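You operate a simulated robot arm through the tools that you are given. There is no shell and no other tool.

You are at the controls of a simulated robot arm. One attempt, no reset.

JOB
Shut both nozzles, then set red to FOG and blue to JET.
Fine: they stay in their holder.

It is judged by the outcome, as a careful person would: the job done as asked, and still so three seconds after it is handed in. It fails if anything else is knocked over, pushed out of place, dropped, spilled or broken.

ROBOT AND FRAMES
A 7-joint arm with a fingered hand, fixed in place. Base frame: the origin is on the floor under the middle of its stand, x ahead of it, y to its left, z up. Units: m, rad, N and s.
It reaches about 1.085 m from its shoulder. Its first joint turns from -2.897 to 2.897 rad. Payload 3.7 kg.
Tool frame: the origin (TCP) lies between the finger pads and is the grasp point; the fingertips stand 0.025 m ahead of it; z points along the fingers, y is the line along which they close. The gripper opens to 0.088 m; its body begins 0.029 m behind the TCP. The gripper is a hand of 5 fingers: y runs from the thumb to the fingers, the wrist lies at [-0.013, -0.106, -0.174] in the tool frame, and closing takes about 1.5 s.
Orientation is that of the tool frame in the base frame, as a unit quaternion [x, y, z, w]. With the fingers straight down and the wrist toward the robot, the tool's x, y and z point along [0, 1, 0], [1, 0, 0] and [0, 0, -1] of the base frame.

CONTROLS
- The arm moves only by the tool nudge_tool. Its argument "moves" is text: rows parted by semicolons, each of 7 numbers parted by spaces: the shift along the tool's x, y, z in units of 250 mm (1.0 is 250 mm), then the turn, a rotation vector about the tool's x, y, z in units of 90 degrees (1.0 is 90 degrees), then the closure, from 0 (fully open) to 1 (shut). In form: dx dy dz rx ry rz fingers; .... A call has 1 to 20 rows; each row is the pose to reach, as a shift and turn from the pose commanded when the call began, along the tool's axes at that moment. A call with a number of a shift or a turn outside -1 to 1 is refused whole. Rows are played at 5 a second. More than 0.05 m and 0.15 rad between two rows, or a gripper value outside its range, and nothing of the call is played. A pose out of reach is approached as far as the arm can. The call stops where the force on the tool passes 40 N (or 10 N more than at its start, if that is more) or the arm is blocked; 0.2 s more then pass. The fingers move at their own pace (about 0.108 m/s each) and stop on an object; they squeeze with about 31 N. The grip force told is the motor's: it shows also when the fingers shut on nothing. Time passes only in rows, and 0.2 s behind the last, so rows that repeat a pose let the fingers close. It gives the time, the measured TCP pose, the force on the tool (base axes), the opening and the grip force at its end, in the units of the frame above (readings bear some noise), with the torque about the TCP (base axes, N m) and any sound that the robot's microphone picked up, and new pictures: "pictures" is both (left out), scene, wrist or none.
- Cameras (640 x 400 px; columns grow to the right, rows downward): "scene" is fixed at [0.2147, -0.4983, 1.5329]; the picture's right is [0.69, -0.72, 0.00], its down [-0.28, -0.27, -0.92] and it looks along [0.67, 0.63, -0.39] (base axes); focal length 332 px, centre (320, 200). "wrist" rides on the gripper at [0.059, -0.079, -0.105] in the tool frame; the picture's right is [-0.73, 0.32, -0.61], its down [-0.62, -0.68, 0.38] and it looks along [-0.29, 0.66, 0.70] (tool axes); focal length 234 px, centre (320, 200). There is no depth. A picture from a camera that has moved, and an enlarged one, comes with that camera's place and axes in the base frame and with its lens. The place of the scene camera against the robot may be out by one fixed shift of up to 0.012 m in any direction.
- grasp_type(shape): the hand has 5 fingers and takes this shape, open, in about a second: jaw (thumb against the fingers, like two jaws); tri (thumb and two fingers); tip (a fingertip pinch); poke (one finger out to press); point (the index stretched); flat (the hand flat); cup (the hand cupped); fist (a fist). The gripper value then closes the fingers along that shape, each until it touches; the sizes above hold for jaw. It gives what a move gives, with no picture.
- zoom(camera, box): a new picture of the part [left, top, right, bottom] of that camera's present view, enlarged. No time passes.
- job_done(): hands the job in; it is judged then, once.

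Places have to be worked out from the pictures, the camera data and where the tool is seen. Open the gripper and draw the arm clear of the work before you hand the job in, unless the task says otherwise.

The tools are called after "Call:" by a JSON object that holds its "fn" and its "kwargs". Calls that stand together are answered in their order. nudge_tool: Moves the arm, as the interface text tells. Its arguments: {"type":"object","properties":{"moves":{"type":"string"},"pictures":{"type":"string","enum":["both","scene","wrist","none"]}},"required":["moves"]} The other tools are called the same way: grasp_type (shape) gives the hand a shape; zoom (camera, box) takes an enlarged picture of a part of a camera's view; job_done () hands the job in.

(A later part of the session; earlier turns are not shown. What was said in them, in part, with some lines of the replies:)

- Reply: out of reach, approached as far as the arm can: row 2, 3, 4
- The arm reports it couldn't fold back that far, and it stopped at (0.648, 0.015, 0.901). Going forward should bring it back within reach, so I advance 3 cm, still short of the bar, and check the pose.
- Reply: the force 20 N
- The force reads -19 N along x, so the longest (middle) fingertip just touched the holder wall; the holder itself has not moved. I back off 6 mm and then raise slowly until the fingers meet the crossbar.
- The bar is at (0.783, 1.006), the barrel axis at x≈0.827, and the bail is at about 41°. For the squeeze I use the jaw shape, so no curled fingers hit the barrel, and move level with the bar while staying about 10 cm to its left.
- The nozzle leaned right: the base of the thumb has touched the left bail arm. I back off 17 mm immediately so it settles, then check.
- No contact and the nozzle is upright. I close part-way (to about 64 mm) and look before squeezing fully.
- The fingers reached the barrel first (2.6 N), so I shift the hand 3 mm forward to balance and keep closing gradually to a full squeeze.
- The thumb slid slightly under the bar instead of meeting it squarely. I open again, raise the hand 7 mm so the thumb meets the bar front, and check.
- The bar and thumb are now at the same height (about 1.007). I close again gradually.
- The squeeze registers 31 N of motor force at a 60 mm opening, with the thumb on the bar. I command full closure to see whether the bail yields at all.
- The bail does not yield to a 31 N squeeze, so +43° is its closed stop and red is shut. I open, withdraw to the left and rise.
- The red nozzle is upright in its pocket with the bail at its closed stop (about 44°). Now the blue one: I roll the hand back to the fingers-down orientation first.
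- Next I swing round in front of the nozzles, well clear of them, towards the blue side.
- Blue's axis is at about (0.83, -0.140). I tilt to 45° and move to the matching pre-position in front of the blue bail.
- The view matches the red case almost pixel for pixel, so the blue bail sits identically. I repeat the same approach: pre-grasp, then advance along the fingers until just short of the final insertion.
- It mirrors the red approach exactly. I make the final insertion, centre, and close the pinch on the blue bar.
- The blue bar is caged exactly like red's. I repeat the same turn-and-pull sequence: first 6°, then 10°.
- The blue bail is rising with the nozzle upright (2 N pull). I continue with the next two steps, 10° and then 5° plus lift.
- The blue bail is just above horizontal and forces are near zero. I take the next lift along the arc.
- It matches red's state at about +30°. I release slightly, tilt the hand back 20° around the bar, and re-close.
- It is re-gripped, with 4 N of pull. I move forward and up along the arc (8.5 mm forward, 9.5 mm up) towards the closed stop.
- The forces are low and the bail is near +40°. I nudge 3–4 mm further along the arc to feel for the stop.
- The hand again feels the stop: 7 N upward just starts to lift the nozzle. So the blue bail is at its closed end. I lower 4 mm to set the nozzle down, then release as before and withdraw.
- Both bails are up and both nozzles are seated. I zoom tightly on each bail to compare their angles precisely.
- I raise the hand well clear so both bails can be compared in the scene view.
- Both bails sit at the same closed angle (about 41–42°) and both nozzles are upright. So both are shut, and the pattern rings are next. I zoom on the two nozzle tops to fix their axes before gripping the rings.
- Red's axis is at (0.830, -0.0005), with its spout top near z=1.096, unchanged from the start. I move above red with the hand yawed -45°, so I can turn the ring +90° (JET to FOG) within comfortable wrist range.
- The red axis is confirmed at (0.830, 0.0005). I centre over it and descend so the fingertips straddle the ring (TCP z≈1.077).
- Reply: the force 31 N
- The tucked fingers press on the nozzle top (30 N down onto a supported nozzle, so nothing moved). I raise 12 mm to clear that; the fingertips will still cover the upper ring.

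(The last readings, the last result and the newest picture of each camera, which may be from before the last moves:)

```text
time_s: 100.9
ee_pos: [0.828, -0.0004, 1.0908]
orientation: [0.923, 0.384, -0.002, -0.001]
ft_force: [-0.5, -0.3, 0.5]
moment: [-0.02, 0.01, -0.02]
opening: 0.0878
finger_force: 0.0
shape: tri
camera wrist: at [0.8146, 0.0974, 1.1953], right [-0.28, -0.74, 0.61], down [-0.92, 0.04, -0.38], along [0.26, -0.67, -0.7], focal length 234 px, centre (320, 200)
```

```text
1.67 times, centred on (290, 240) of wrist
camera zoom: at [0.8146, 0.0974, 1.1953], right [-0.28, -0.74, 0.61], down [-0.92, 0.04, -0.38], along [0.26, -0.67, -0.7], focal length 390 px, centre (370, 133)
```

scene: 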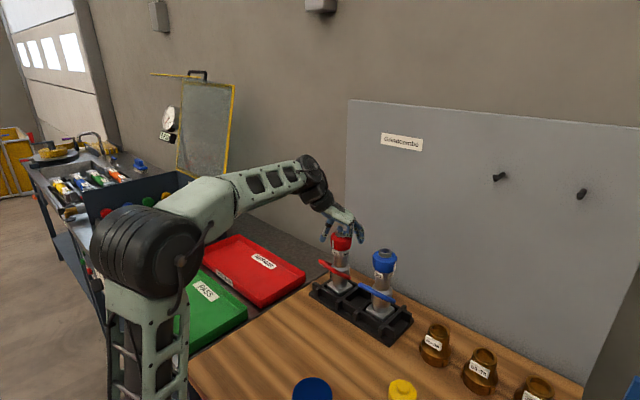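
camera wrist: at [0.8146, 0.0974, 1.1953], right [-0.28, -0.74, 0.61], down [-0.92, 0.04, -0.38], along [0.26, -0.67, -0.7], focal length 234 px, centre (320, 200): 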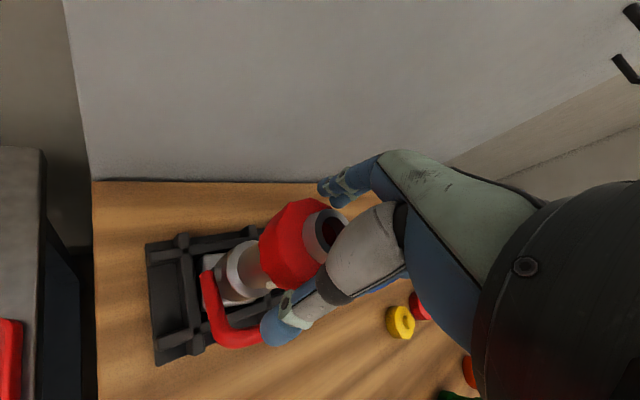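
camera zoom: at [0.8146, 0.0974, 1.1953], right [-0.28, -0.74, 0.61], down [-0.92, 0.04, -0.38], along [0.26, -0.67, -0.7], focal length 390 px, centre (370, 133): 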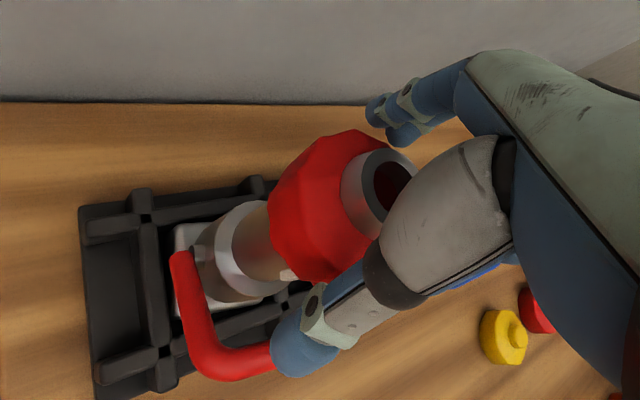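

Force is zero at z=1.091 with the fingertips around the upper ring. I close the grip on the ring.

Call:
{"fn": "nudge_tool", "kwargs": {"moves": "0.008 0.003 0 0 0 0 0.15; 0.008 0.003 0 0 0 0 0.25; 0.008 0.003 0 0 0 0 0.32; 0.008 0.003 0 0 0 0 0.4; 0.008 0.003 0 0 0 0 0.5; 0.008 0.003 0 0 0 0 0.6; 0.008 0.003 0 0 0 0 0.6", "pictures": "both"}}

Call:
{"fn": "zoom", "kwargs": {"camera": "scene", "box": [295, 200, 395, 290]}}

Call:
{"fn": "zoom", "kwargs": {"camera": "wrist", "box": [160, 120, 420, 360]}}

```text
time_s: 102.5
ee_pos: [0.8318, 0.0003, 1.0908]
orientation: [0.924, 0.383, 0.0, 0.0]
ft_force: [0.1, 0.2, 0.1]
moment: [-0.02, 0.0, 0.0]
opening: 0.0488
finger_force: 31.0
shape: tri
camera wrist: at [0.817, 0.0985, 1.1956], right [-0.28, -0.74, 0.61], down [-0.92, 0.04, -0.38], along [0.26, -0.67, -0.7], focal length 234 px, centre (320, 200)
```

scene: 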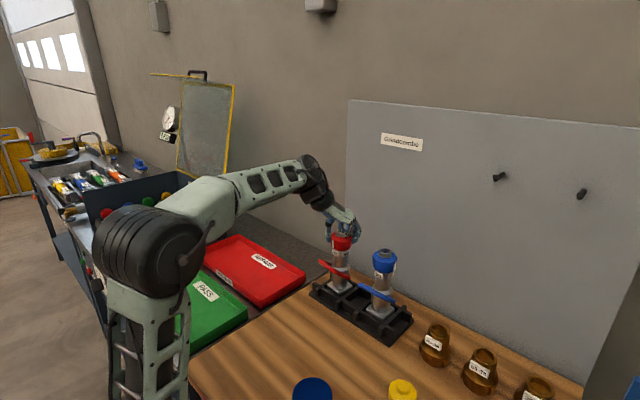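
wrist: 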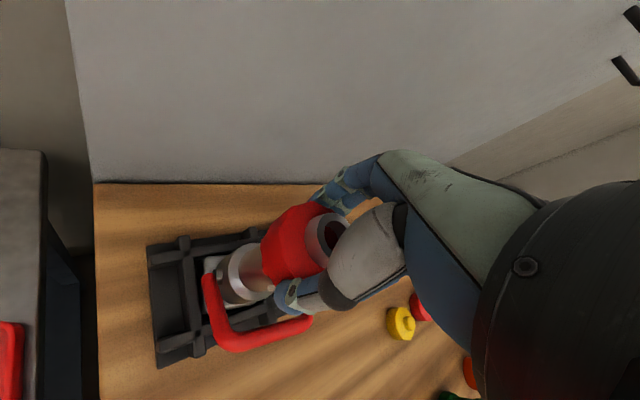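

```text
4.44 times, centred on (345, 245) of scene
camera zoom: at [0.2147, -0.4983, 1.5329], right [0.69, -0.72, 0.0], down [-0.28, -0.27, -0.92], along [0.67, 0.63, -0.39], focal length 1474 px, centre (209, 0)
```

zoom: 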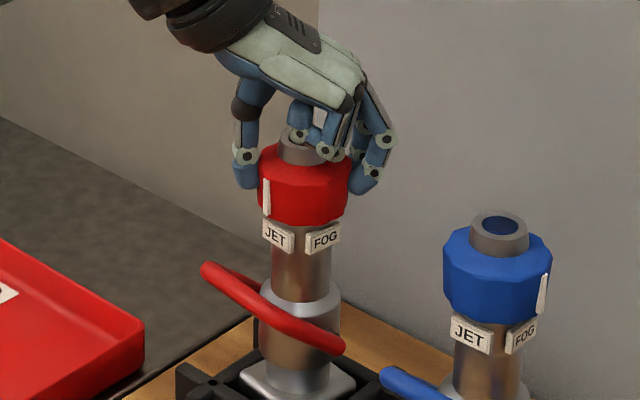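

```text
1.67 times, centred on (290, 240) of wrist
camera zoom: at [0.817, 0.0985, 1.1956], right [-0.28, -0.74, 0.61], down [-0.92, 0.04, -0.38], along [0.26, -0.67, -0.7], focal length 390 px, centre (370, 133)
```

zoom: 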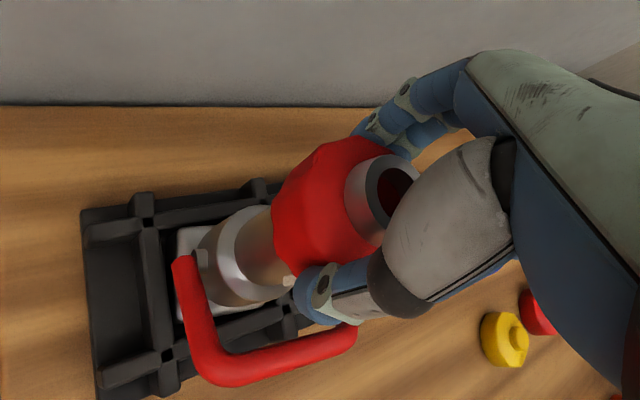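

There is a firm centred grip on the red ring (31 N) with no net force on the nozzle. I rotate the hand +30° about the vertical and check that the ring turns.

Call:
{"fn": "nudge_tool", "kwargs": {"moves": "0 0 0 0 0 -0.067 0.6; 0 0 0 0 0 -0.133 0.6; 0 0 0 0 0 -0.2 0.6; 0 0 0 0 0 -0.267 0.6; 0 0 0 0 0 -0.333 0.6; 0 0 0 0 0 -0.333 0.6", "pictures": "both"}}

Call:
{"fn": "zoom", "kwargs": {"camera": "scene", "box": [295, 200, 395, 290]}}

Call:
{"fn": "zoom", "kwargs": {"camera": "wrist", "box": [160, 120, 420, 360]}}

```text
time_s: 103.9
ee_pos: [0.8316, 0.0014, 1.0904]
orientation: [0.793, 0.609, 0.0, 0.0]
ft_force: [-1.1, 1.7, 2.1]
moment: [0.06, 0.04, -0.05]
opening: 0.0486
finger_force: 30.8
shape: tri
camera wrist: at [0.7703, 0.0786, 1.1954], right [0.13, -0.78, 0.61], down [-0.82, -0.43, -0.38], along [0.56, -0.45, -0.7], focal length 234 px, centre (320, 200)
```

scene: 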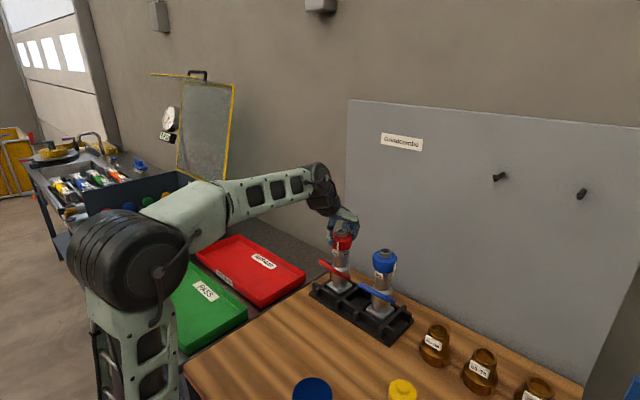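
wrist: 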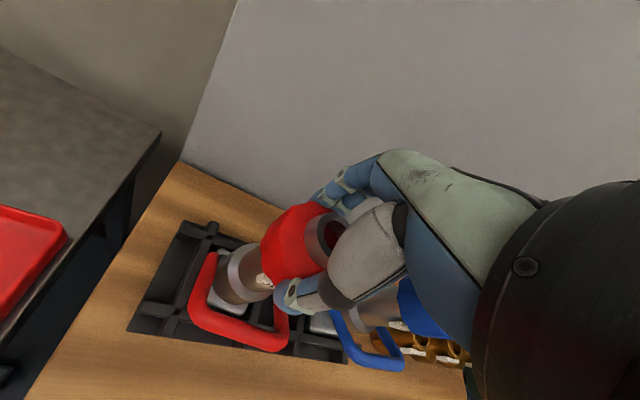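

```text
4.44 times, centred on (345, 245) of scene
camera zoom: at [0.2147, -0.4983, 1.5329], right [0.69, -0.72, 0.0], down [-0.28, -0.27, -0.92], along [0.67, 0.63, -0.39], focal length 1474 px, centre (209, 0)
```

zoom: 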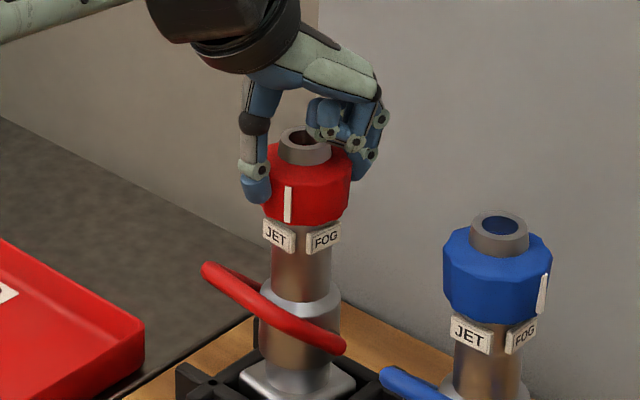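

```text
1.67 times, centred on (290, 240) of wrist
camera zoom: at [0.7703, 0.0786, 1.1954], right [0.13, -0.78, 0.61], down [-0.82, -0.43, -0.38], along [0.56, -0.45, -0.7], focal length 390 px, centre (370, 133)
```

zoom: 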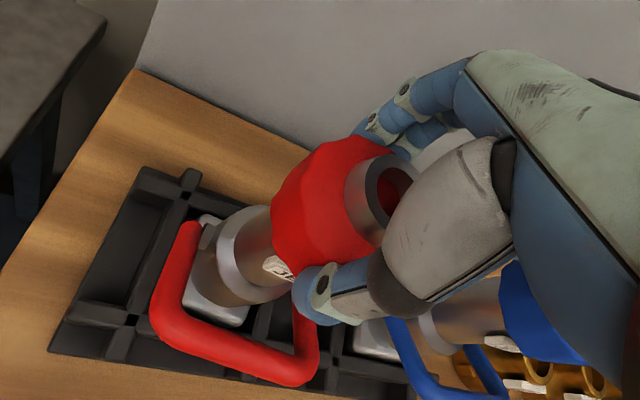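

The ring turns with the hand while the labels stay put. I zoom to see exactly where the white mark is relative to JET and FOG.

Call:
{"fn": "zoom", "kwargs": {"camera": "scene", "box": [325, 225, 365, 260]}}

```text
11.43 times, centred on (345, 242) of scene
camera zoom: at [0.2147, -0.4983, 1.5329], right [0.69, -0.72, 0.0], down [-0.28, -0.27, -0.92], along [0.67, 0.63, -0.39], focal length 3789 px, centre (34, -286)
```

zoom: 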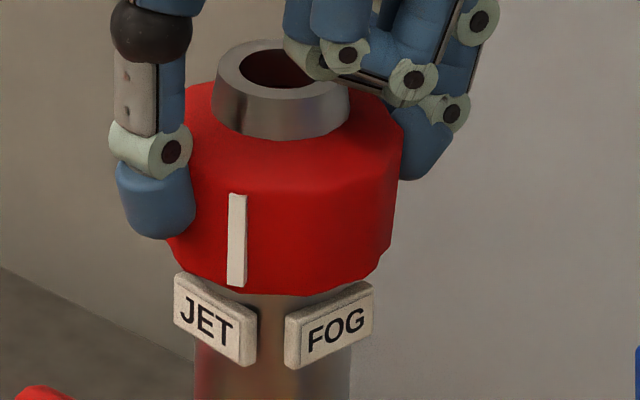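

The mark is at about -22° on the visible arc and FOG is at about +43°, so roughly 60° or more remain. I rotate another 60°.

Call:
{"fn": "nudge_tool", "kwargs": {"moves": "0 0 0 0 0 -0.074 0.6; 0 0 0 0 0 -0.148 0.6; 0 0 0 0 0 -0.222 0.6; 0 0 0 0 0 -0.296 0.6; 0 0 0 0 0 -0.37 0.6; 0 0 0 0 0 -0.444 0.6; 0 0 0 0 0 -0.519 0.6; 0 0 0 0 0 -0.593 0.6; 0 0 0 0 0 -0.667 0.6; 0 0 0 0 0 -0.667 0.6", "pictures": "both"}}

Call:
{"fn": "zoom", "kwargs": {"camera": "scene", "box": [325, 225, 365, 260]}}

Call:
{"fn": "zoom", "kwargs": {"camera": "scene", "box": [295, 190, 415, 300]}}

```text
time_s: 106.1
ee_pos: [0.8331, 0.0009, 1.0915]
orientation: [0.381, 0.925, 0.0, -0.001]
ft_force: [-1.5, 0.4, -0.8]
moment: [-0.05, 0.07, -0.01]
opening: 0.0484
finger_force: 31.3
shape: tri
camera wrist: at [0.7349, -0.0131, 1.196], right [0.74, -0.28, 0.61], down [-0.04, -0.92, -0.38], along [0.67, 0.26, -0.7], focal length 234 px, centre (320, 200)
```

scene: 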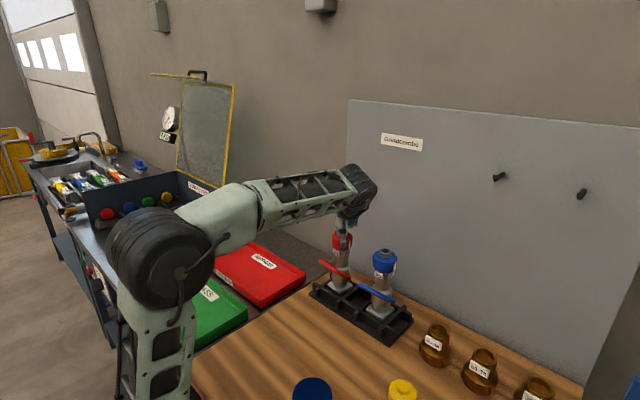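
wrist: 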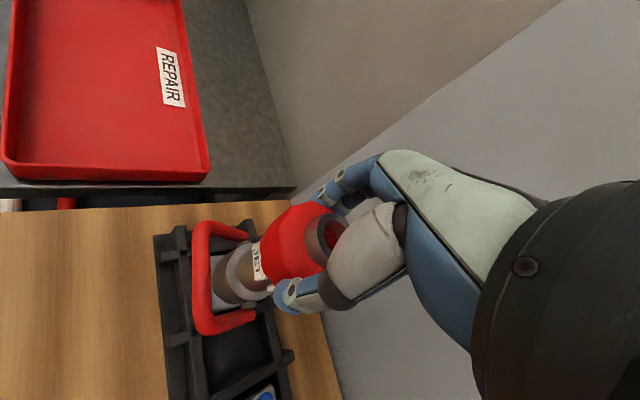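

```text
11.43 times, centred on (345, 242) of scene
camera zoom: at [0.2147, -0.4983, 1.5329], right [0.69, -0.72, 0.0], down [-0.28, -0.27, -0.92], along [0.67, 0.63, -0.39], focal length 3789 px, centre (34, -286)
```

zoom: 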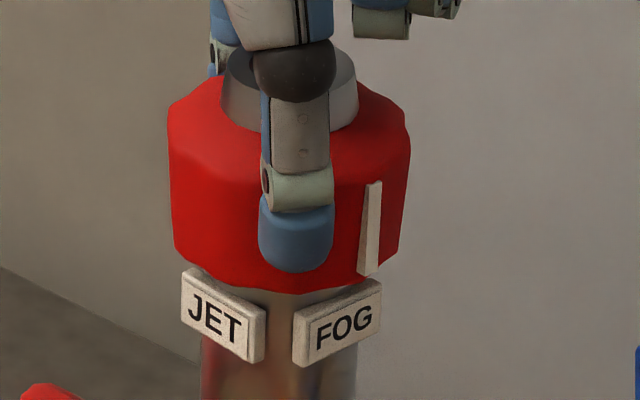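

```text
3.64 times, centred on (355, 245) of scene
camera zoom: at [0.2147, -0.4983, 1.5329], right [0.69, -0.72, 0.0], down [-0.28, -0.27, -0.92], along [0.67, 0.63, -0.39], focal length 1206 px, centre (193, 36)
```

zoom: 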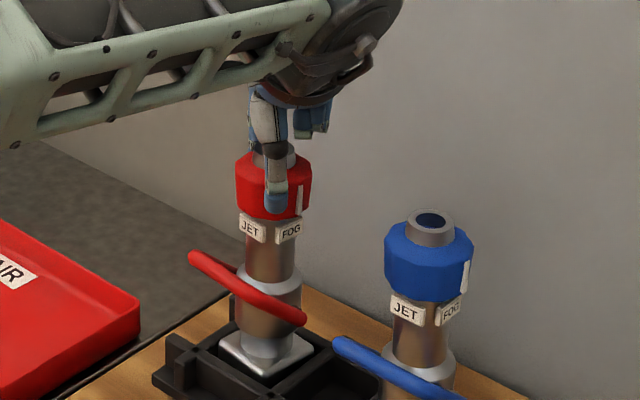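

The red mark now stands right over FOG (measured +44.7° against the label's +44°). I release the ring and rise straight up.

Call:
{"fn": "nudge_tool", "kwargs": {"moves": "0 0 0 0 0 0 0.42; 0 0 0 0 0 0 0.3; 0 0 0 0 0 0 0.15; 0 0 0 0 0 0 0; 0 0 0 0 0 0 0; 0 0 -0.08 0 0 0 0; 0 0 -0.2 0 0 0 0; 0 0 -0.36 0 0 0 0; 0 0 -0.5 0 0 0 0", "pictures": "both"}}

Call:
{"fn": "zoom", "kwargs": {"camera": "scene", "box": [325, 225, 365, 260]}}

Call:
{"fn": "zoom", "kwargs": {"camera": "scene", "box": [305, 220, 415, 320]}}

```text
time_s: 108.1
ee_pos: [0.8324, 0.0003, 1.2192]
orientation: [0.382, 0.924, -0.001, -0.001]
ft_force: [-0.1, 0.4, -0.3]
moment: [0.01, -0.01, -0.02]
opening: 0.0875
finger_force: 0.0
shape: tri
camera wrist: at [0.7341, -0.0136, 1.3226], right [0.74, -0.28, 0.61], down [-0.04, -0.92, -0.38], along [0.67, 0.26, -0.7], focal length 234 px, centre (320, 200)
```

scene: 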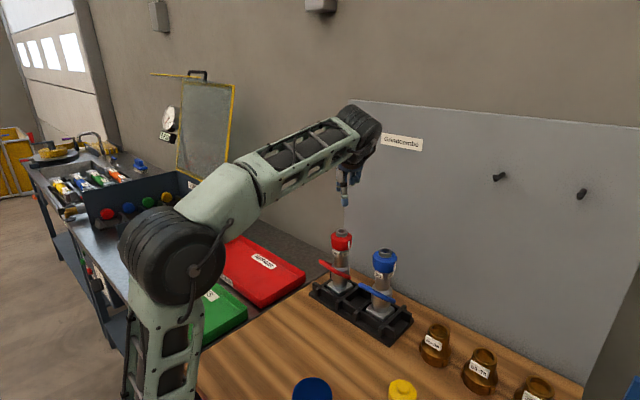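
wrist: 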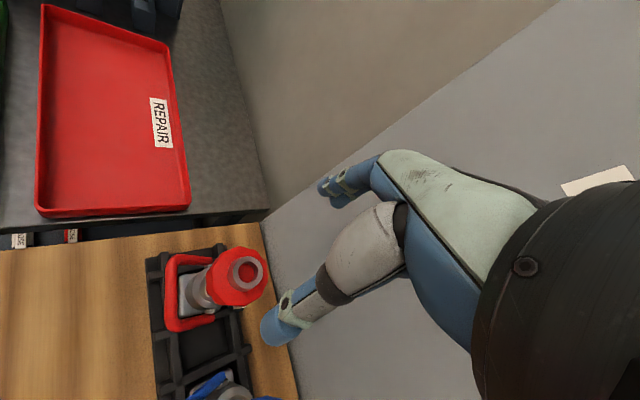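

```text
11.43 times, centred on (345, 242) of scene
camera zoom: at [0.2147, -0.4983, 1.5329], right [0.69, -0.72, 0.0], down [-0.28, -0.27, -0.92], along [0.67, 0.63, -0.39], focal length 3789 px, centre (34, -286)
```

zoom: 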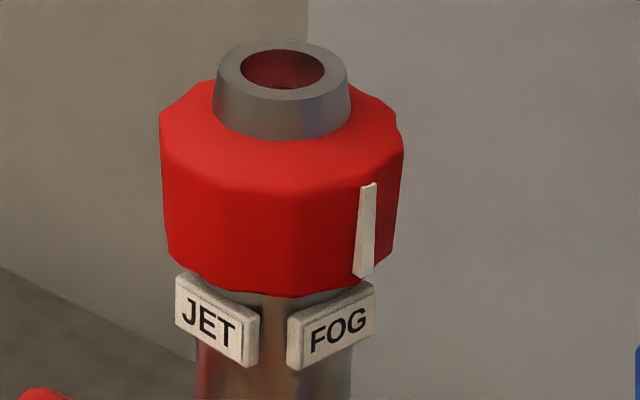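

```text
4.00 times, centred on (360, 270) of scene
camera zoom: at [0.2147, -0.4983, 1.5329], right [0.69, -0.72, 0.0], down [-0.28, -0.27, -0.92], along [0.67, 0.63, -0.39], focal length 1326 px, centre (160, -80)
```

zoom: 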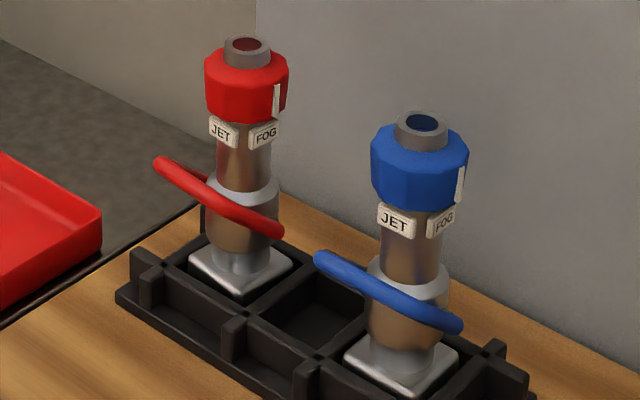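

Red is set to FOG and stands upright in its pocket with the bail still up. I move over the blue nozzle with the hand already yawed +45°, ready to turn its ring -90°.

Call:
{"fn": "nudge_tool", "kwargs": {"moves": "-0.1 -0.1 0.02 0 0 0 0; -0.2 -0.205 0.05 0 0 0 0; -0.3 -0.31 0.09 0 0 0 0; -0.392 -0.406 0.12 0 0 0 0; -0.392 -0.406 0.12 0 0 0 0", "pictures": "both"}}

Call:
{"fn": "zoom", "kwargs": {"camera": "wrist", "box": [140, 160, 400, 400]}}

Call:
{"fn": "zoom", "kwargs": {"camera": "scene", "box": [300, 170, 440, 310]}}

```text
time_s: 109.3
ee_pos: [0.8308, -0.1414, 1.1859]
orientation: [0.381, 0.924, 0.0, 0.0]
ft_force: [0.7, 0.4, 0.4]
moment: [0.0, -0.02, -0.02]
opening: 0.088
finger_force: 0.1
shape: tri
camera wrist: at [0.7314, -0.1552, 1.2902], right [0.74, -0.28, 0.61], down [-0.04, -0.92, -0.38], along [0.67, 0.26, -0.7], focal length 234 px, centre (320, 200)
```

scene: 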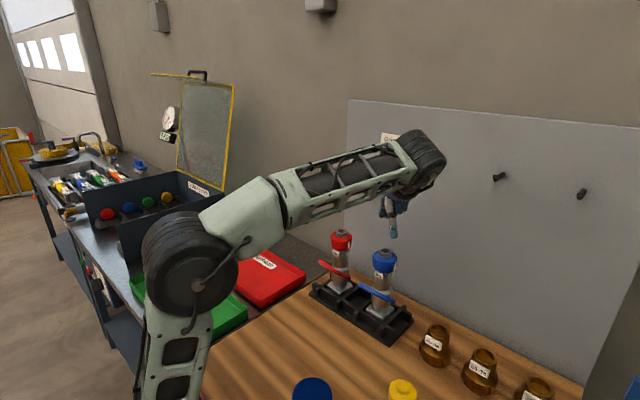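
wrist: 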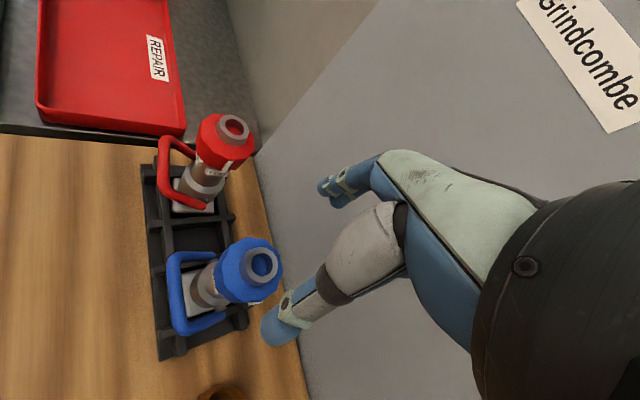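

```text
1.67 times, centred on (270, 280) of wrist
camera zoom: at [0.7314, -0.1552, 1.2902], right [0.74, -0.28, 0.61], down [-0.04, -0.92, -0.38], along [0.67, 0.26, -0.7], focal length 390 px, centre (403, 67)
```

zoom: 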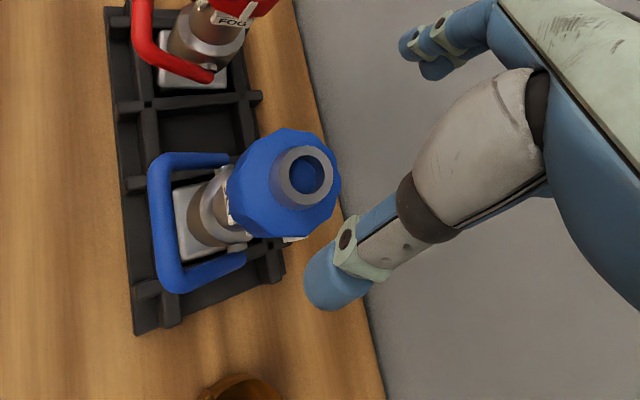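

```text
2.86 times, centred on (370, 240) of scene
camera zoom: at [0.2147, -0.4983, 1.5329], right [0.69, -0.72, 0.0], down [-0.28, -0.27, -0.92], along [0.67, 0.63, -0.39], focal length 947 px, centre (177, 86)
```

zoom: 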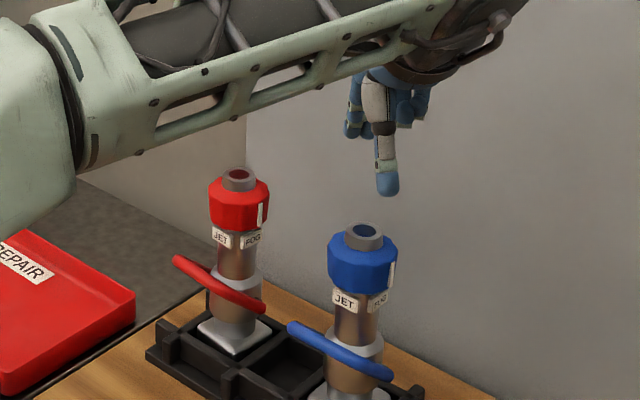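

Blue's axis measures (0.827, -0.139). I centre and descend to the same ring height (z≈1.091) that worked for red.

Call:
{"fn": "nudge_tool", "kwargs": {"moves": "0.005 0 0.06 0 0 0 0; 0.01 -0.001 0.13 0 0 0 0; 0.014 -0.002 0.2 0 0 0 0; 0.014 -0.002 0.27 0 0 0 0; 0.014 -0.002 0.33 0 0 0 0; 0.014 -0.002 0.378 0 0 0 0; 0.014 -0.002 0.378 0 0 0 0", "pictures": "both"}}

Call:
{"fn": "zoom", "kwargs": {"camera": "wrist", "box": [140, 160, 400, 400]}}

Call:
{"fn": "zoom", "kwargs": {"camera": "scene", "box": [330, 215, 430, 305]}}

```text
time_s: 110.9
ee_pos: [0.828, -0.1387, 1.0918]
orientation: [0.382, 0.924, 0.0, 0.0]
ft_force: [-0.3, -0.4, 0.7]
moment: [-0.01, -0.05, -0.02]
opening: 0.0878
finger_force: 0.2
shape: tri
camera wrist: at [0.7295, -0.1533, 1.196], right [0.74, -0.28, 0.61], down [-0.04, -0.92, -0.38], along [0.67, 0.26, -0.7], focal length 234 px, centre (320, 200)
```

scene: 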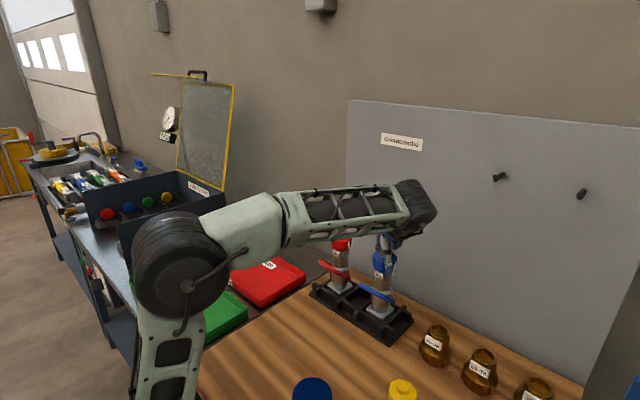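
wrist: 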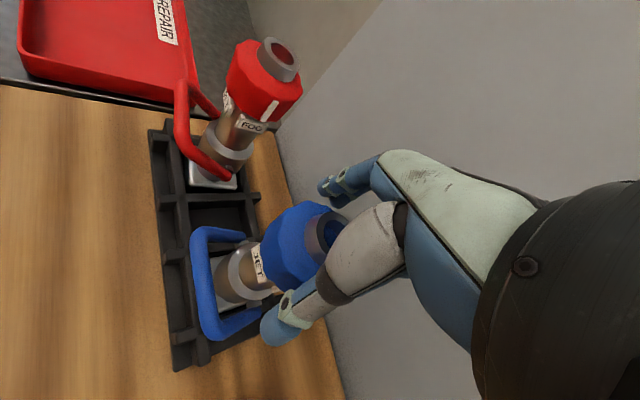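

```text
1.67 times, centred on (270, 280) of wrist
camera zoom: at [0.7295, -0.1533, 1.196], right [0.74, -0.28, 0.61], down [-0.04, -0.92, -0.38], along [0.67, 0.26, -0.7], focal length 390 px, centre (403, 67)
```

zoom: 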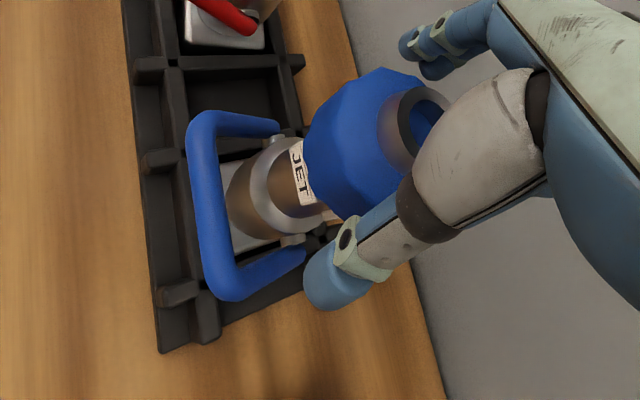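

```text
4.44 times, centred on (380, 260) of scene
camera zoom: at [0.2147, -0.4983, 1.5329], right [0.69, -0.72, 0.0], down [-0.28, -0.27, -0.92], along [0.67, 0.63, -0.39], focal length 1474 px, centre (53, -67)
```

zoom: 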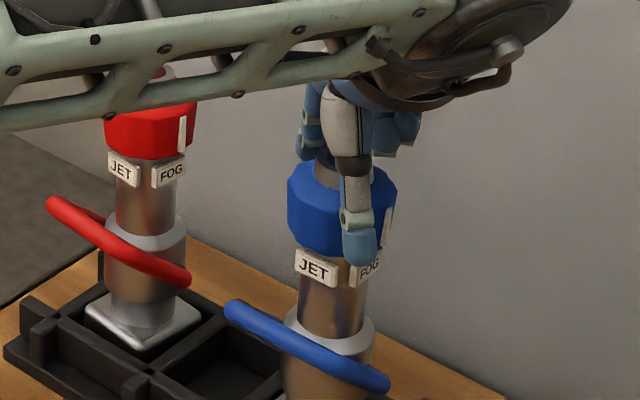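

No contact, and well centred. I close on the blue ring.

Call:
{"fn": "nudge_tool", "kwargs": {"moves": "0 0 0 0 0 0 0.15; 0 0 0 0 0 0 0.25; 0 0 0 0 0 0 0.32; 0 0 0 0 0 0 0.4; 0 0 0 0 0 0 0.5; 0 0 0 0 0 0 0.6; 0 0 0 0 0 0 0.6", "pictures": "both"}}

Call:
{"fn": "zoom", "kwargs": {"camera": "scene", "box": [330, 215, 430, 305]}}

Call:
{"fn": "zoom", "kwargs": {"camera": "wrist", "box": [140, 160, 400, 400]}}

```text
time_s: 112.5
ee_pos: [0.8272, -0.1396, 1.0917]
orientation: [0.381, 0.925, 0.0, 0.0]
ft_force: [-0.2, -0.6, 0.3]
moment: [0.02, -0.05, -0.01]
opening: 0.0483
finger_force: 30.3
shape: tri
camera wrist: at [0.7295, -0.1534, 1.196], right [0.74, -0.28, 0.61], down [-0.04, -0.92, -0.38], along [0.67, 0.26, -0.7], focal length 234 px, centre (320, 200)
```

scene: 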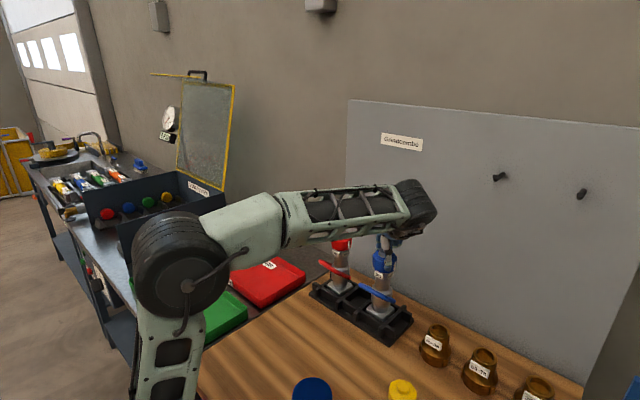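
wrist: 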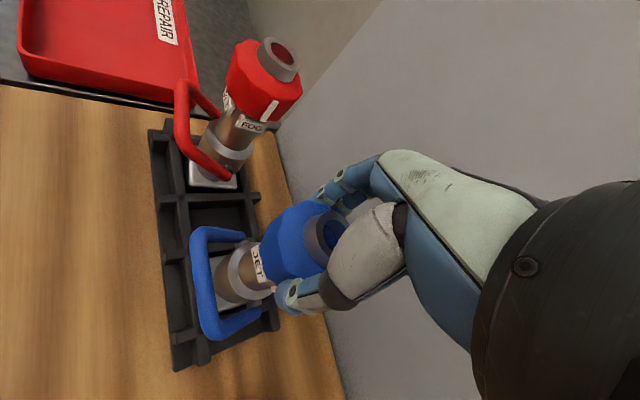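

```text
4.44 times, centred on (380, 260) of scene
camera zoom: at [0.2147, -0.4983, 1.5329], right [0.69, -0.72, 0.0], down [-0.28, -0.27, -0.92], along [0.67, 0.63, -0.39], focal length 1474 px, centre (53, -67)
```

zoom: 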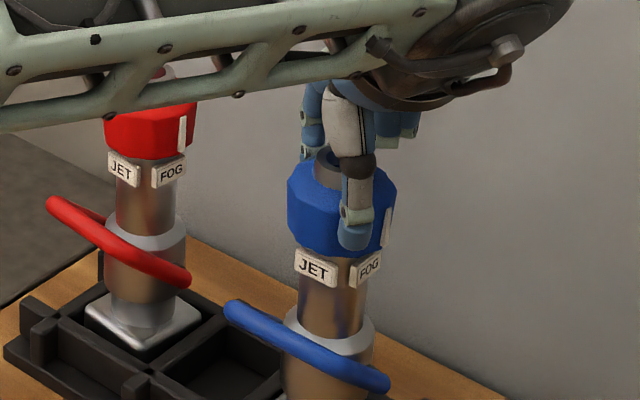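

```text
1.67 times, centred on (270, 280) of wrist
camera zoom: at [0.7295, -0.1534, 1.196], right [0.74, -0.28, 0.61], down [-0.04, -0.92, -0.38], along [0.67, 0.26, -0.7], focal length 390 px, centre (403, 67)
```

zoom: 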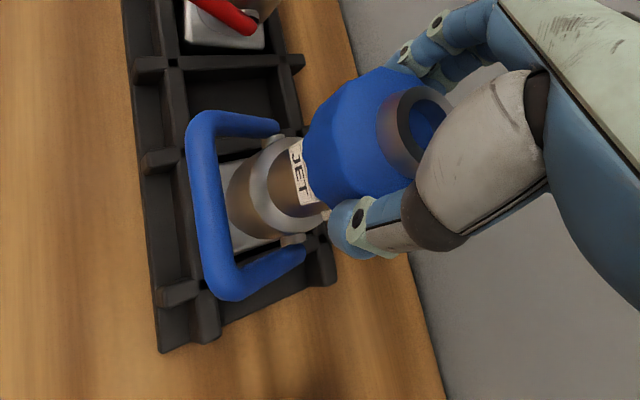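

It grips well, with no net force. I rotate -45° and check, then continue.

Call:
{"fn": "nudge_tool", "kwargs": {"moves": "0 0 0 0 0 0.071 0.6; 0 0 0 0 0 0.143 0.6; 0 0 0 0 0 0.214 0.6; 0 0 0 0 0 0.286 0.6; 0 0 0 0 0 0.357 0.6; 0 0 0 0 0 0.429 0.6; 0 0 0 0 0 0.5 0.6; 0 0 0 0 0 0.5 0.6", "pictures": "both"}}

Call:
{"fn": "zoom", "kwargs": {"camera": "scene", "box": [330, 215, 430, 305]}}

Call:
{"fn": "zoom", "kwargs": {"camera": "wrist", "box": [120, 120, 400, 380]}}

```text
time_s: 114.3
ee_pos: [0.8267, -0.1376, 1.0916]
orientation: [0.707, 0.707, 0.0, 0.0]
ft_force: [1.6, -1.0, 0.3]
moment: [-0.02, -0.11, 0.0]
opening: 0.0486
finger_force: 31.3
shape: tri
camera wrist: at [0.7477, -0.0787, 1.1961], right [0.32, -0.73, 0.61], down [-0.68, -0.62, -0.38], along [0.66, -0.29, -0.7], focal length 234 px, centre (320, 200)
```

scene: 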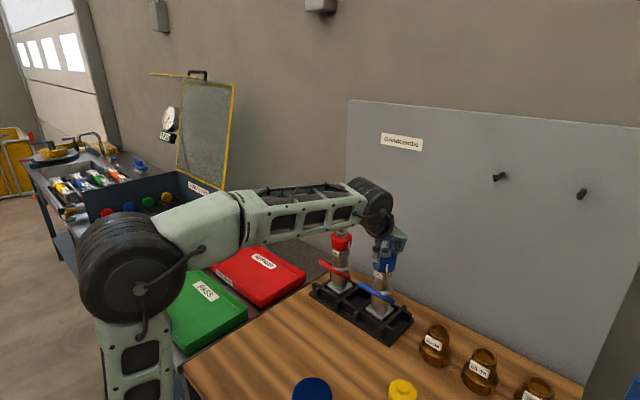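
wrist: 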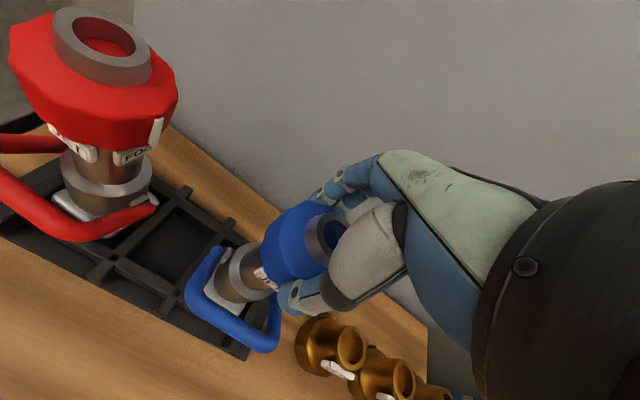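

```text
4.44 times, centred on (380, 260) of scene
camera zoom: at [0.2147, -0.4983, 1.5329], right [0.69, -0.72, 0.0], down [-0.28, -0.27, -0.92], along [0.67, 0.63, -0.39], focal length 1474 px, centre (53, -67)
```

zoom: 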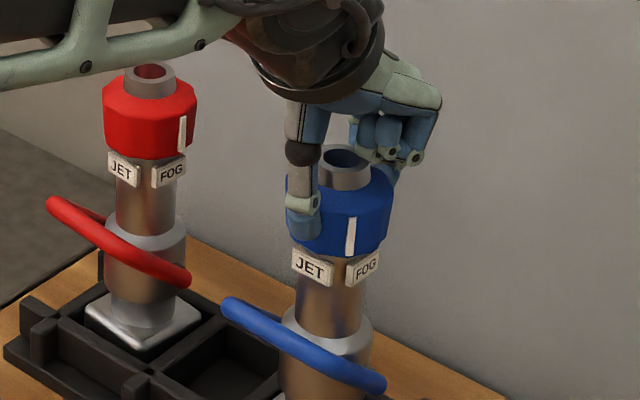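

```text
1.54 times, centred on (260, 250) of wrist
camera zoom: at [0.7477, -0.0787, 1.1961], right [0.32, -0.73, 0.61], down [-0.68, -0.62, -0.38], along [0.66, -0.29, -0.7], focal length 360 px, centre (412, 123)
```

zoom: 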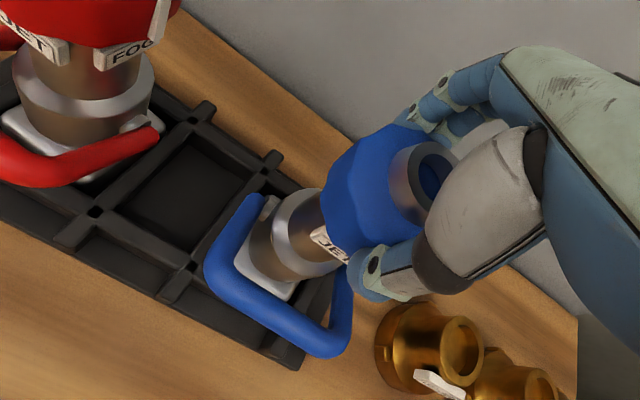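

The mark is exactly half-way. I rotate the remaining -45°.

Call:
{"fn": "nudge_tool", "kwargs": {"moves": "0 0 0 0 0 0.071 0.6; 0 0 0 0 0 0.143 0.6; 0 0 0 0 0 0.214 0.6; 0 0 0 0 0 0.286 0.6; 0 0 0 0 0 0.357 0.6; 0 0 0 0 0 0.429 0.6; 0 0 0 0 0 0.5 0.6; 0 0 0 0 0 0.5 0.6", "pictures": "both"}}

Call:
{"fn": "zoom", "kwargs": {"camera": "scene", "box": [365, 240, 405, 275]}}

Call:
{"fn": "zoom", "kwargs": {"camera": "scene", "box": [310, 215, 420, 320]}}

```text
time_s: 116.1
ee_pos: [0.8271, -0.1381, 1.0925]
orientation: [0.924, 0.383, 0.001, 0.001]
ft_force: [1.2, -2.2, 0.1]
moment: [-0.1, -0.11, 0.01]
opening: 0.048
finger_force: 30.8
shape: tri
camera wrist: at [0.8124, -0.0399, 1.1962], right [-0.28, -0.74, 0.61], down [-0.92, 0.04, -0.38], along [0.26, -0.67, -0.7], focal length 234 px, centre (320, 200)
```

scene: 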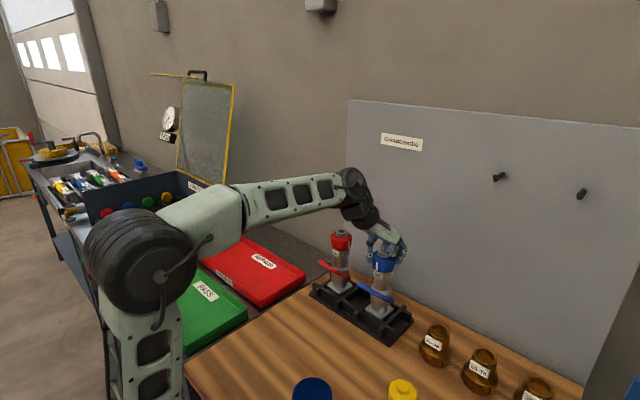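
wrist: 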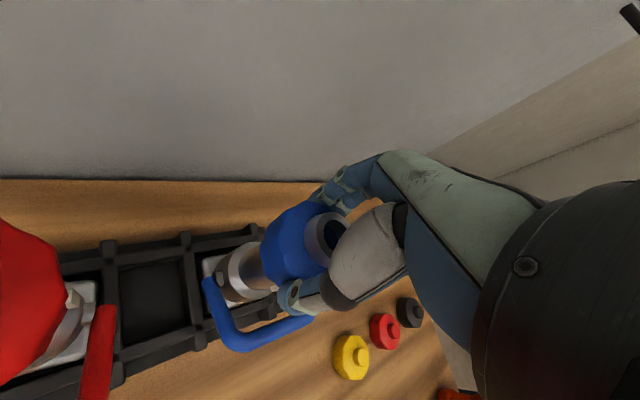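

```text
11.43 times, centred on (385, 258) of scene
camera zoom: at [0.2147, -0.4983, 1.5329], right [0.69, -0.72, 0.0], down [-0.28, -0.27, -0.92], along [0.67, 0.63, -0.39], focal length 3789 px, centre (-423, -457)
```

zoom: 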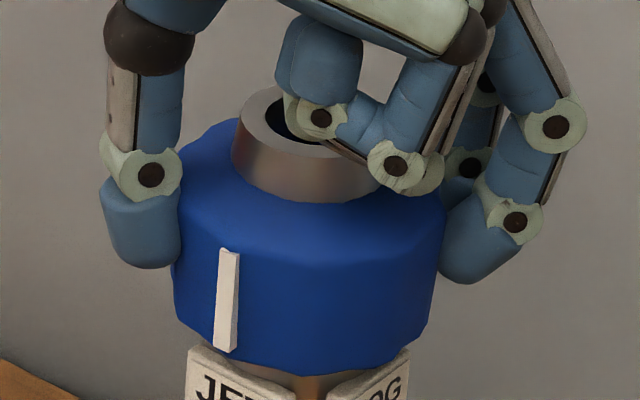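

```text
3.81 times, centred on (365, 268) of scene
camera zoom: at [0.2147, -0.4983, 1.5329], right [0.69, -0.72, 0.0], down [-0.28, -0.27, -0.92], along [0.67, 0.63, -0.39], focal length 1263 px, centre (149, -57)
```

zoom: 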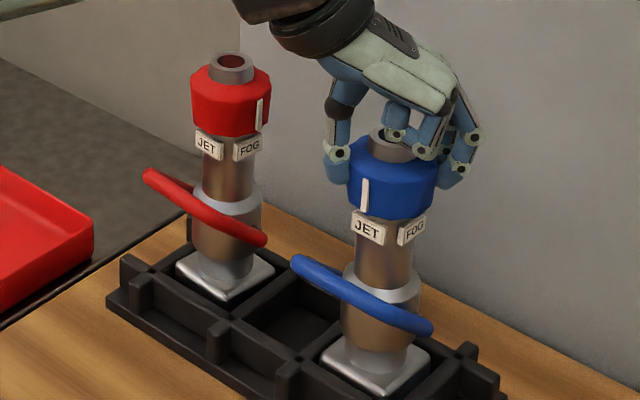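

The mark now stands over JET. I zoom with the labels in view to check the alignment exactly.

Call:
{"fn": "zoom", "kwargs": {"camera": "scene", "box": [362, 250, 406, 288]}}

```text
10.53 times, centred on (384, 269) of scene
camera zoom: at [0.2147, -0.4983, 1.5329], right [0.69, -0.72, 0.0], down [-0.28, -0.27, -0.92], along [0.67, 0.63, -0.39], focal length 3490 px, centre (-354, -526)
```

zoom: 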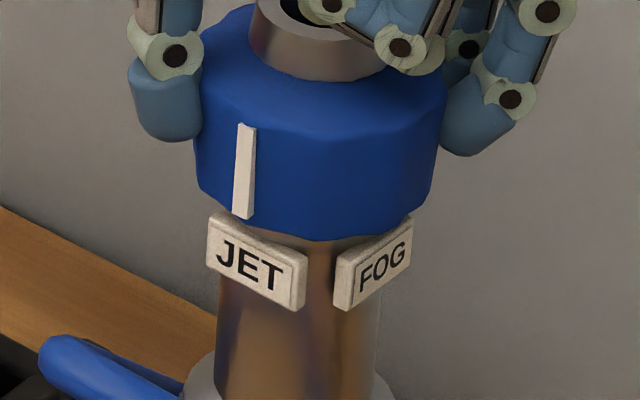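

The blue mark is aligned with JET to within 2°. I release the ring and rise straight up.

Call:
{"fn": "nudge_tool", "kwargs": {"moves": "0 0 0 0 0 0 0.42; 0 0 0 0 0 0 0.3; 0 0 0 0 0 0 0.15; 0 0 0 0 0 0 0; 0 0 0 0 0 0 0; 0 0 -0.08 0 0 0 0; 0 0 -0.2 0 0 0 0; 0 0 -0.36 0 0 0 0; 0 0 -0.5 0 0 0 0; 0 0 -0.6 0 0 0 0", "pictures": "both"}}

Call:
{"fn": "zoom", "kwargs": {"camera": "scene", "box": [305, 215, 415, 335]}}

Call:
{"fn": "zoom", "kwargs": {"camera": "wrist", "box": [40, 160, 340, 400]}}

```text
time_s: 118.3
ee_pos: [0.8266, -0.1393, 1.2434]
orientation: [0.924, 0.384, 0.001, 0.0]
ft_force: [0.7, -0.6, -0.6]
moment: [-0.01, 0.01, 0.02]
opening: 0.0878
finger_force: 0.0
shape: tri
camera wrist: at [0.8116, -0.0417, 1.3477], right [-0.28, -0.74, 0.61], down [-0.92, 0.04, -0.38], along [0.26, -0.67, -0.7], focal length 234 px, centre (320, 200)
```

scene: 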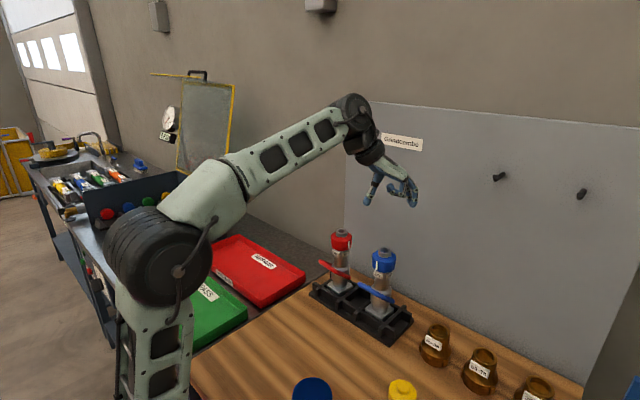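
wrist: 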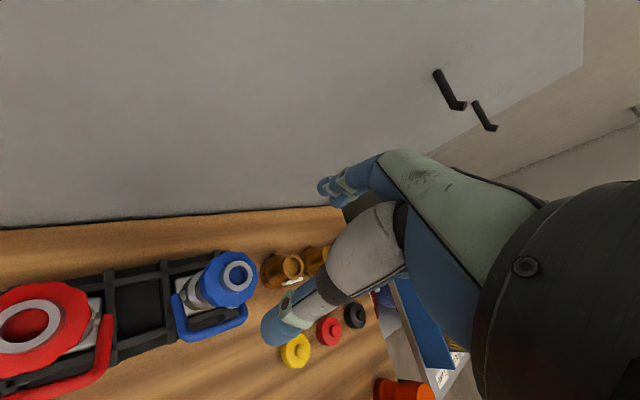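

```text
3.33 times, centred on (360, 275) of scene
camera zoom: at [0.2147, -0.4983, 1.5329], right [0.69, -0.72, 0.0], down [-0.28, -0.27, -0.92], along [0.67, 0.63, -0.39], focal length 1105 px, centre (187, -50)
```

zoom: 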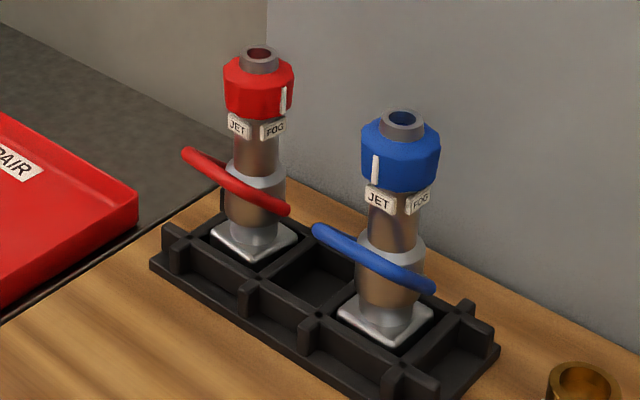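

```text
1.67 times, centred on (190, 280) of wrist
camera zoom: at [0.8116, -0.0417, 1.3477], right [-0.28, -0.74, 0.61], down [-0.92, 0.04, -0.38], along [0.26, -0.67, -0.7], focal length 390 px, centre (537, 67)
```

zoom: 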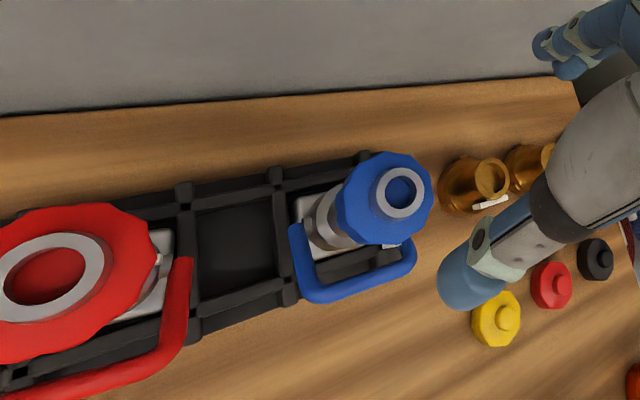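

Red's mark is on FOG and blue's on JET. Both bails are up at their stops and both nozzles are seated upright. I draw the open hand back and clear of the work.

Call:
{"fn": "nudge_tool", "kwargs": {"moves": "0 0 -0.12 0 0 0 0; -0.02 -0.1 -0.22 0 0 -0.06 0; -0.05 -0.26 -0.24 0 0 -0.13 0; -0.09 -0.42 -0.24 0 0 -0.2 0; -0.13 -0.58 -0.24 0 0 -0.28 0; -0.165 -0.74 -0.24 0 0 -0.36 0; -0.198 -0.877 -0.24 0 0 -0.43 0; -0.198 -0.877 -0.24 0 0 -0.5 0", "pictures": "none"}}

Call:
{"fn": "nudge_tool", "kwargs": {"moves": "0.08 -0.16 -0.04 0 0 0 0; 0.18 -0.32 -0.06 0 0 0 0; 0.28 -0.48 -0.06 0 0 0 0; 0.38 -0.6 -0.06 0 0 0 0; 0.38 -0.6 -0.06 0 0 0 0", "pictures": "both"}}

Call:
{"fn": "zoom", "kwargs": {"camera": "scene", "box": [305, 215, 415, 335]}}

Call:
{"fn": "zoom", "kwargs": {"camera": "wrist", "box": [220, 120, 400, 270]}}

```text
time_s: 120.1
ee_pos: [0.638, -0.0182, 1.3015]
orientation: [0.706, 0.708, -0.001, 0.0]
ft_force: [-0.4, -0.3, 0.2]
moment: [0.04, 0.0, 0.01]
opening: 0.0883
finger_force: 0.0
shape: tri
```

```text
time_s: 121.3
ee_pos: [0.4878, 0.0777, 1.3161]
orientation: [0.706, 0.708, 0.0, -0.001]
ft_force: [0.4, -0.2, 0.5]
moment: [-0.02, -0.03, 0.0]
opening: 0.0877
finger_force: 0.0
shape: tri
camera wrist: at [0.4082, 0.1359, 1.4211], right [0.32, -0.73, 0.61], down [-0.68, -0.62, -0.38], along [0.66, -0.29, -0.7], focal length 234 px, centre (320, 200)
```

scene: 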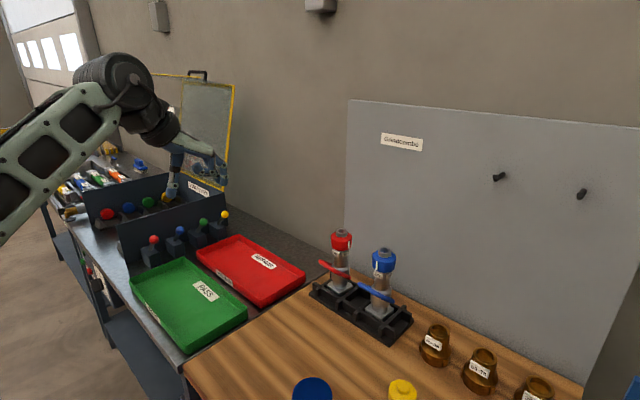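
wrist: 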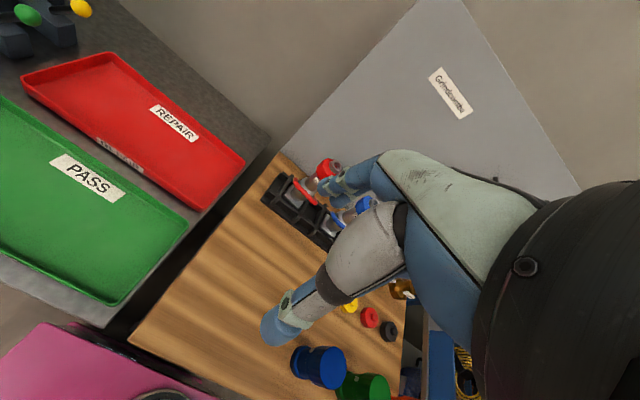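

```text
3.33 times, centred on (360, 275) of scene
camera zoom: at [0.2147, -0.4983, 1.5329], right [0.69, -0.72, 0.0], down [-0.28, -0.27, -0.92], along [0.67, 0.63, -0.39], focal length 1105 px, centre (187, -50)
```

zoom: 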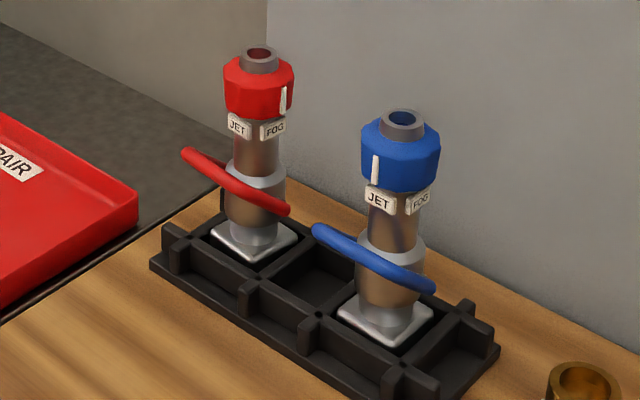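

```text
2.67 times, centred on (310, 195) of wrist
camera zoom: at [0.4082, 0.1359, 1.4211], right [0.32, -0.73, 0.61], down [-0.68, -0.62, -0.38], along [0.66, -0.29, -0.7], focal length 624 px, centre (347, 213)
```

zoom: 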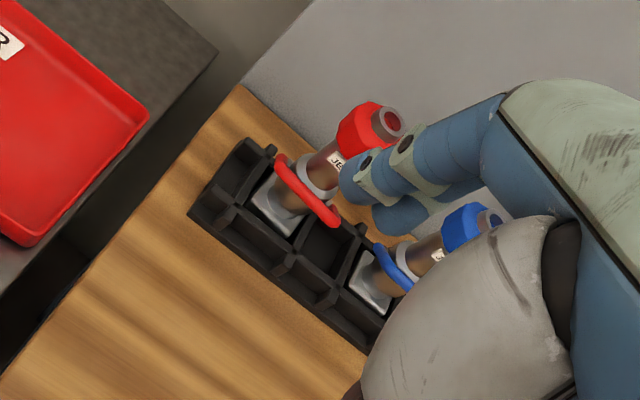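

Everything stands as intended and the arm is clear. I take one last close look at both bails and marks before handing in.

Call:
{"fn": "zoom", "kwargs": {"camera": "scene", "box": [312, 225, 362, 300]}}

Call:
{"fn": "zoom", "kwargs": {"camera": "scene", "box": [352, 245, 412, 325]}}

```text
5.33 times, centred on (337, 262) of scene
camera zoom: at [0.2147, -0.4983, 1.5329], right [0.69, -0.72, 0.0], down [-0.28, -0.27, -0.92], along [0.67, 0.63, -0.39], focal length 1768 px, centre (229, -133)
```

zoom: 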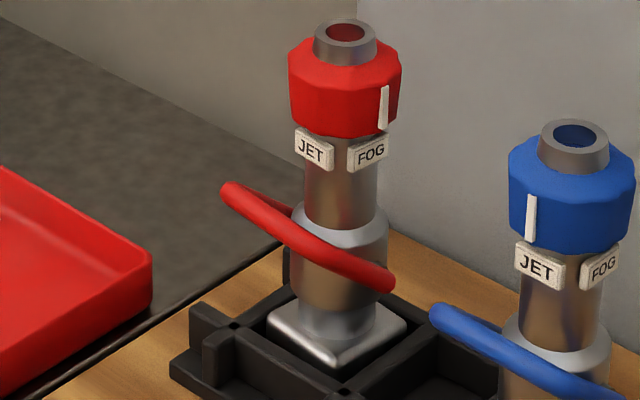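

```text
5.00 times, centred on (382, 285) of scene
camera zoom: at [0.2147, -0.4983, 1.5329], right [0.69, -0.72, 0.0], down [-0.28, -0.27, -0.92], along [0.67, 0.63, -0.39], focal length 1658 px, centre (10, -225)
```

zoom: 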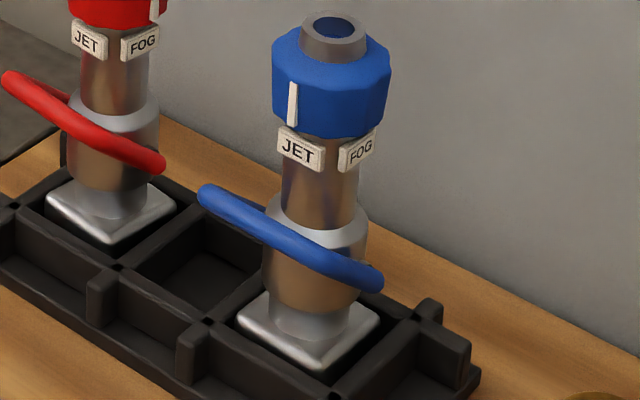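

Red is on FOG and blue on JET, both bails are up at their closed stops, and both nozzles stand seated in the holder. Nothing else has moved, and the hand is open and clear. I hand the job in.

Call:
{"fn": "job_done", "kwargs": {}}

```text
The job is handed in.
```

I shut both nozzles, then set red to FOG and blue to JET. I've handed the job in, and the result hasn't come back yet.

- **Bails:** both are raised towards the tip and held at about 40–42°. Red's did not give under a full squeeze. Blue's stopped at the same angle, where pulling harder began to lift the nozzle. I judged the angle from the pictures, so either bail could be a degree or two short of its stop.
- **Rings:** red's white mark lines up with FOG and blue's with JET, each to within about 2° in the pictures.
- **Holder:** both nozzles are upright in their pockets. Red tipped a little while I worked on its bail, and blue lifted about 3 mm when I felt for its stop. Both settled back and neither left the holder.
- **Surroundings:** nothing else on the bench appears to have moved. The hand is open and clear of the work.
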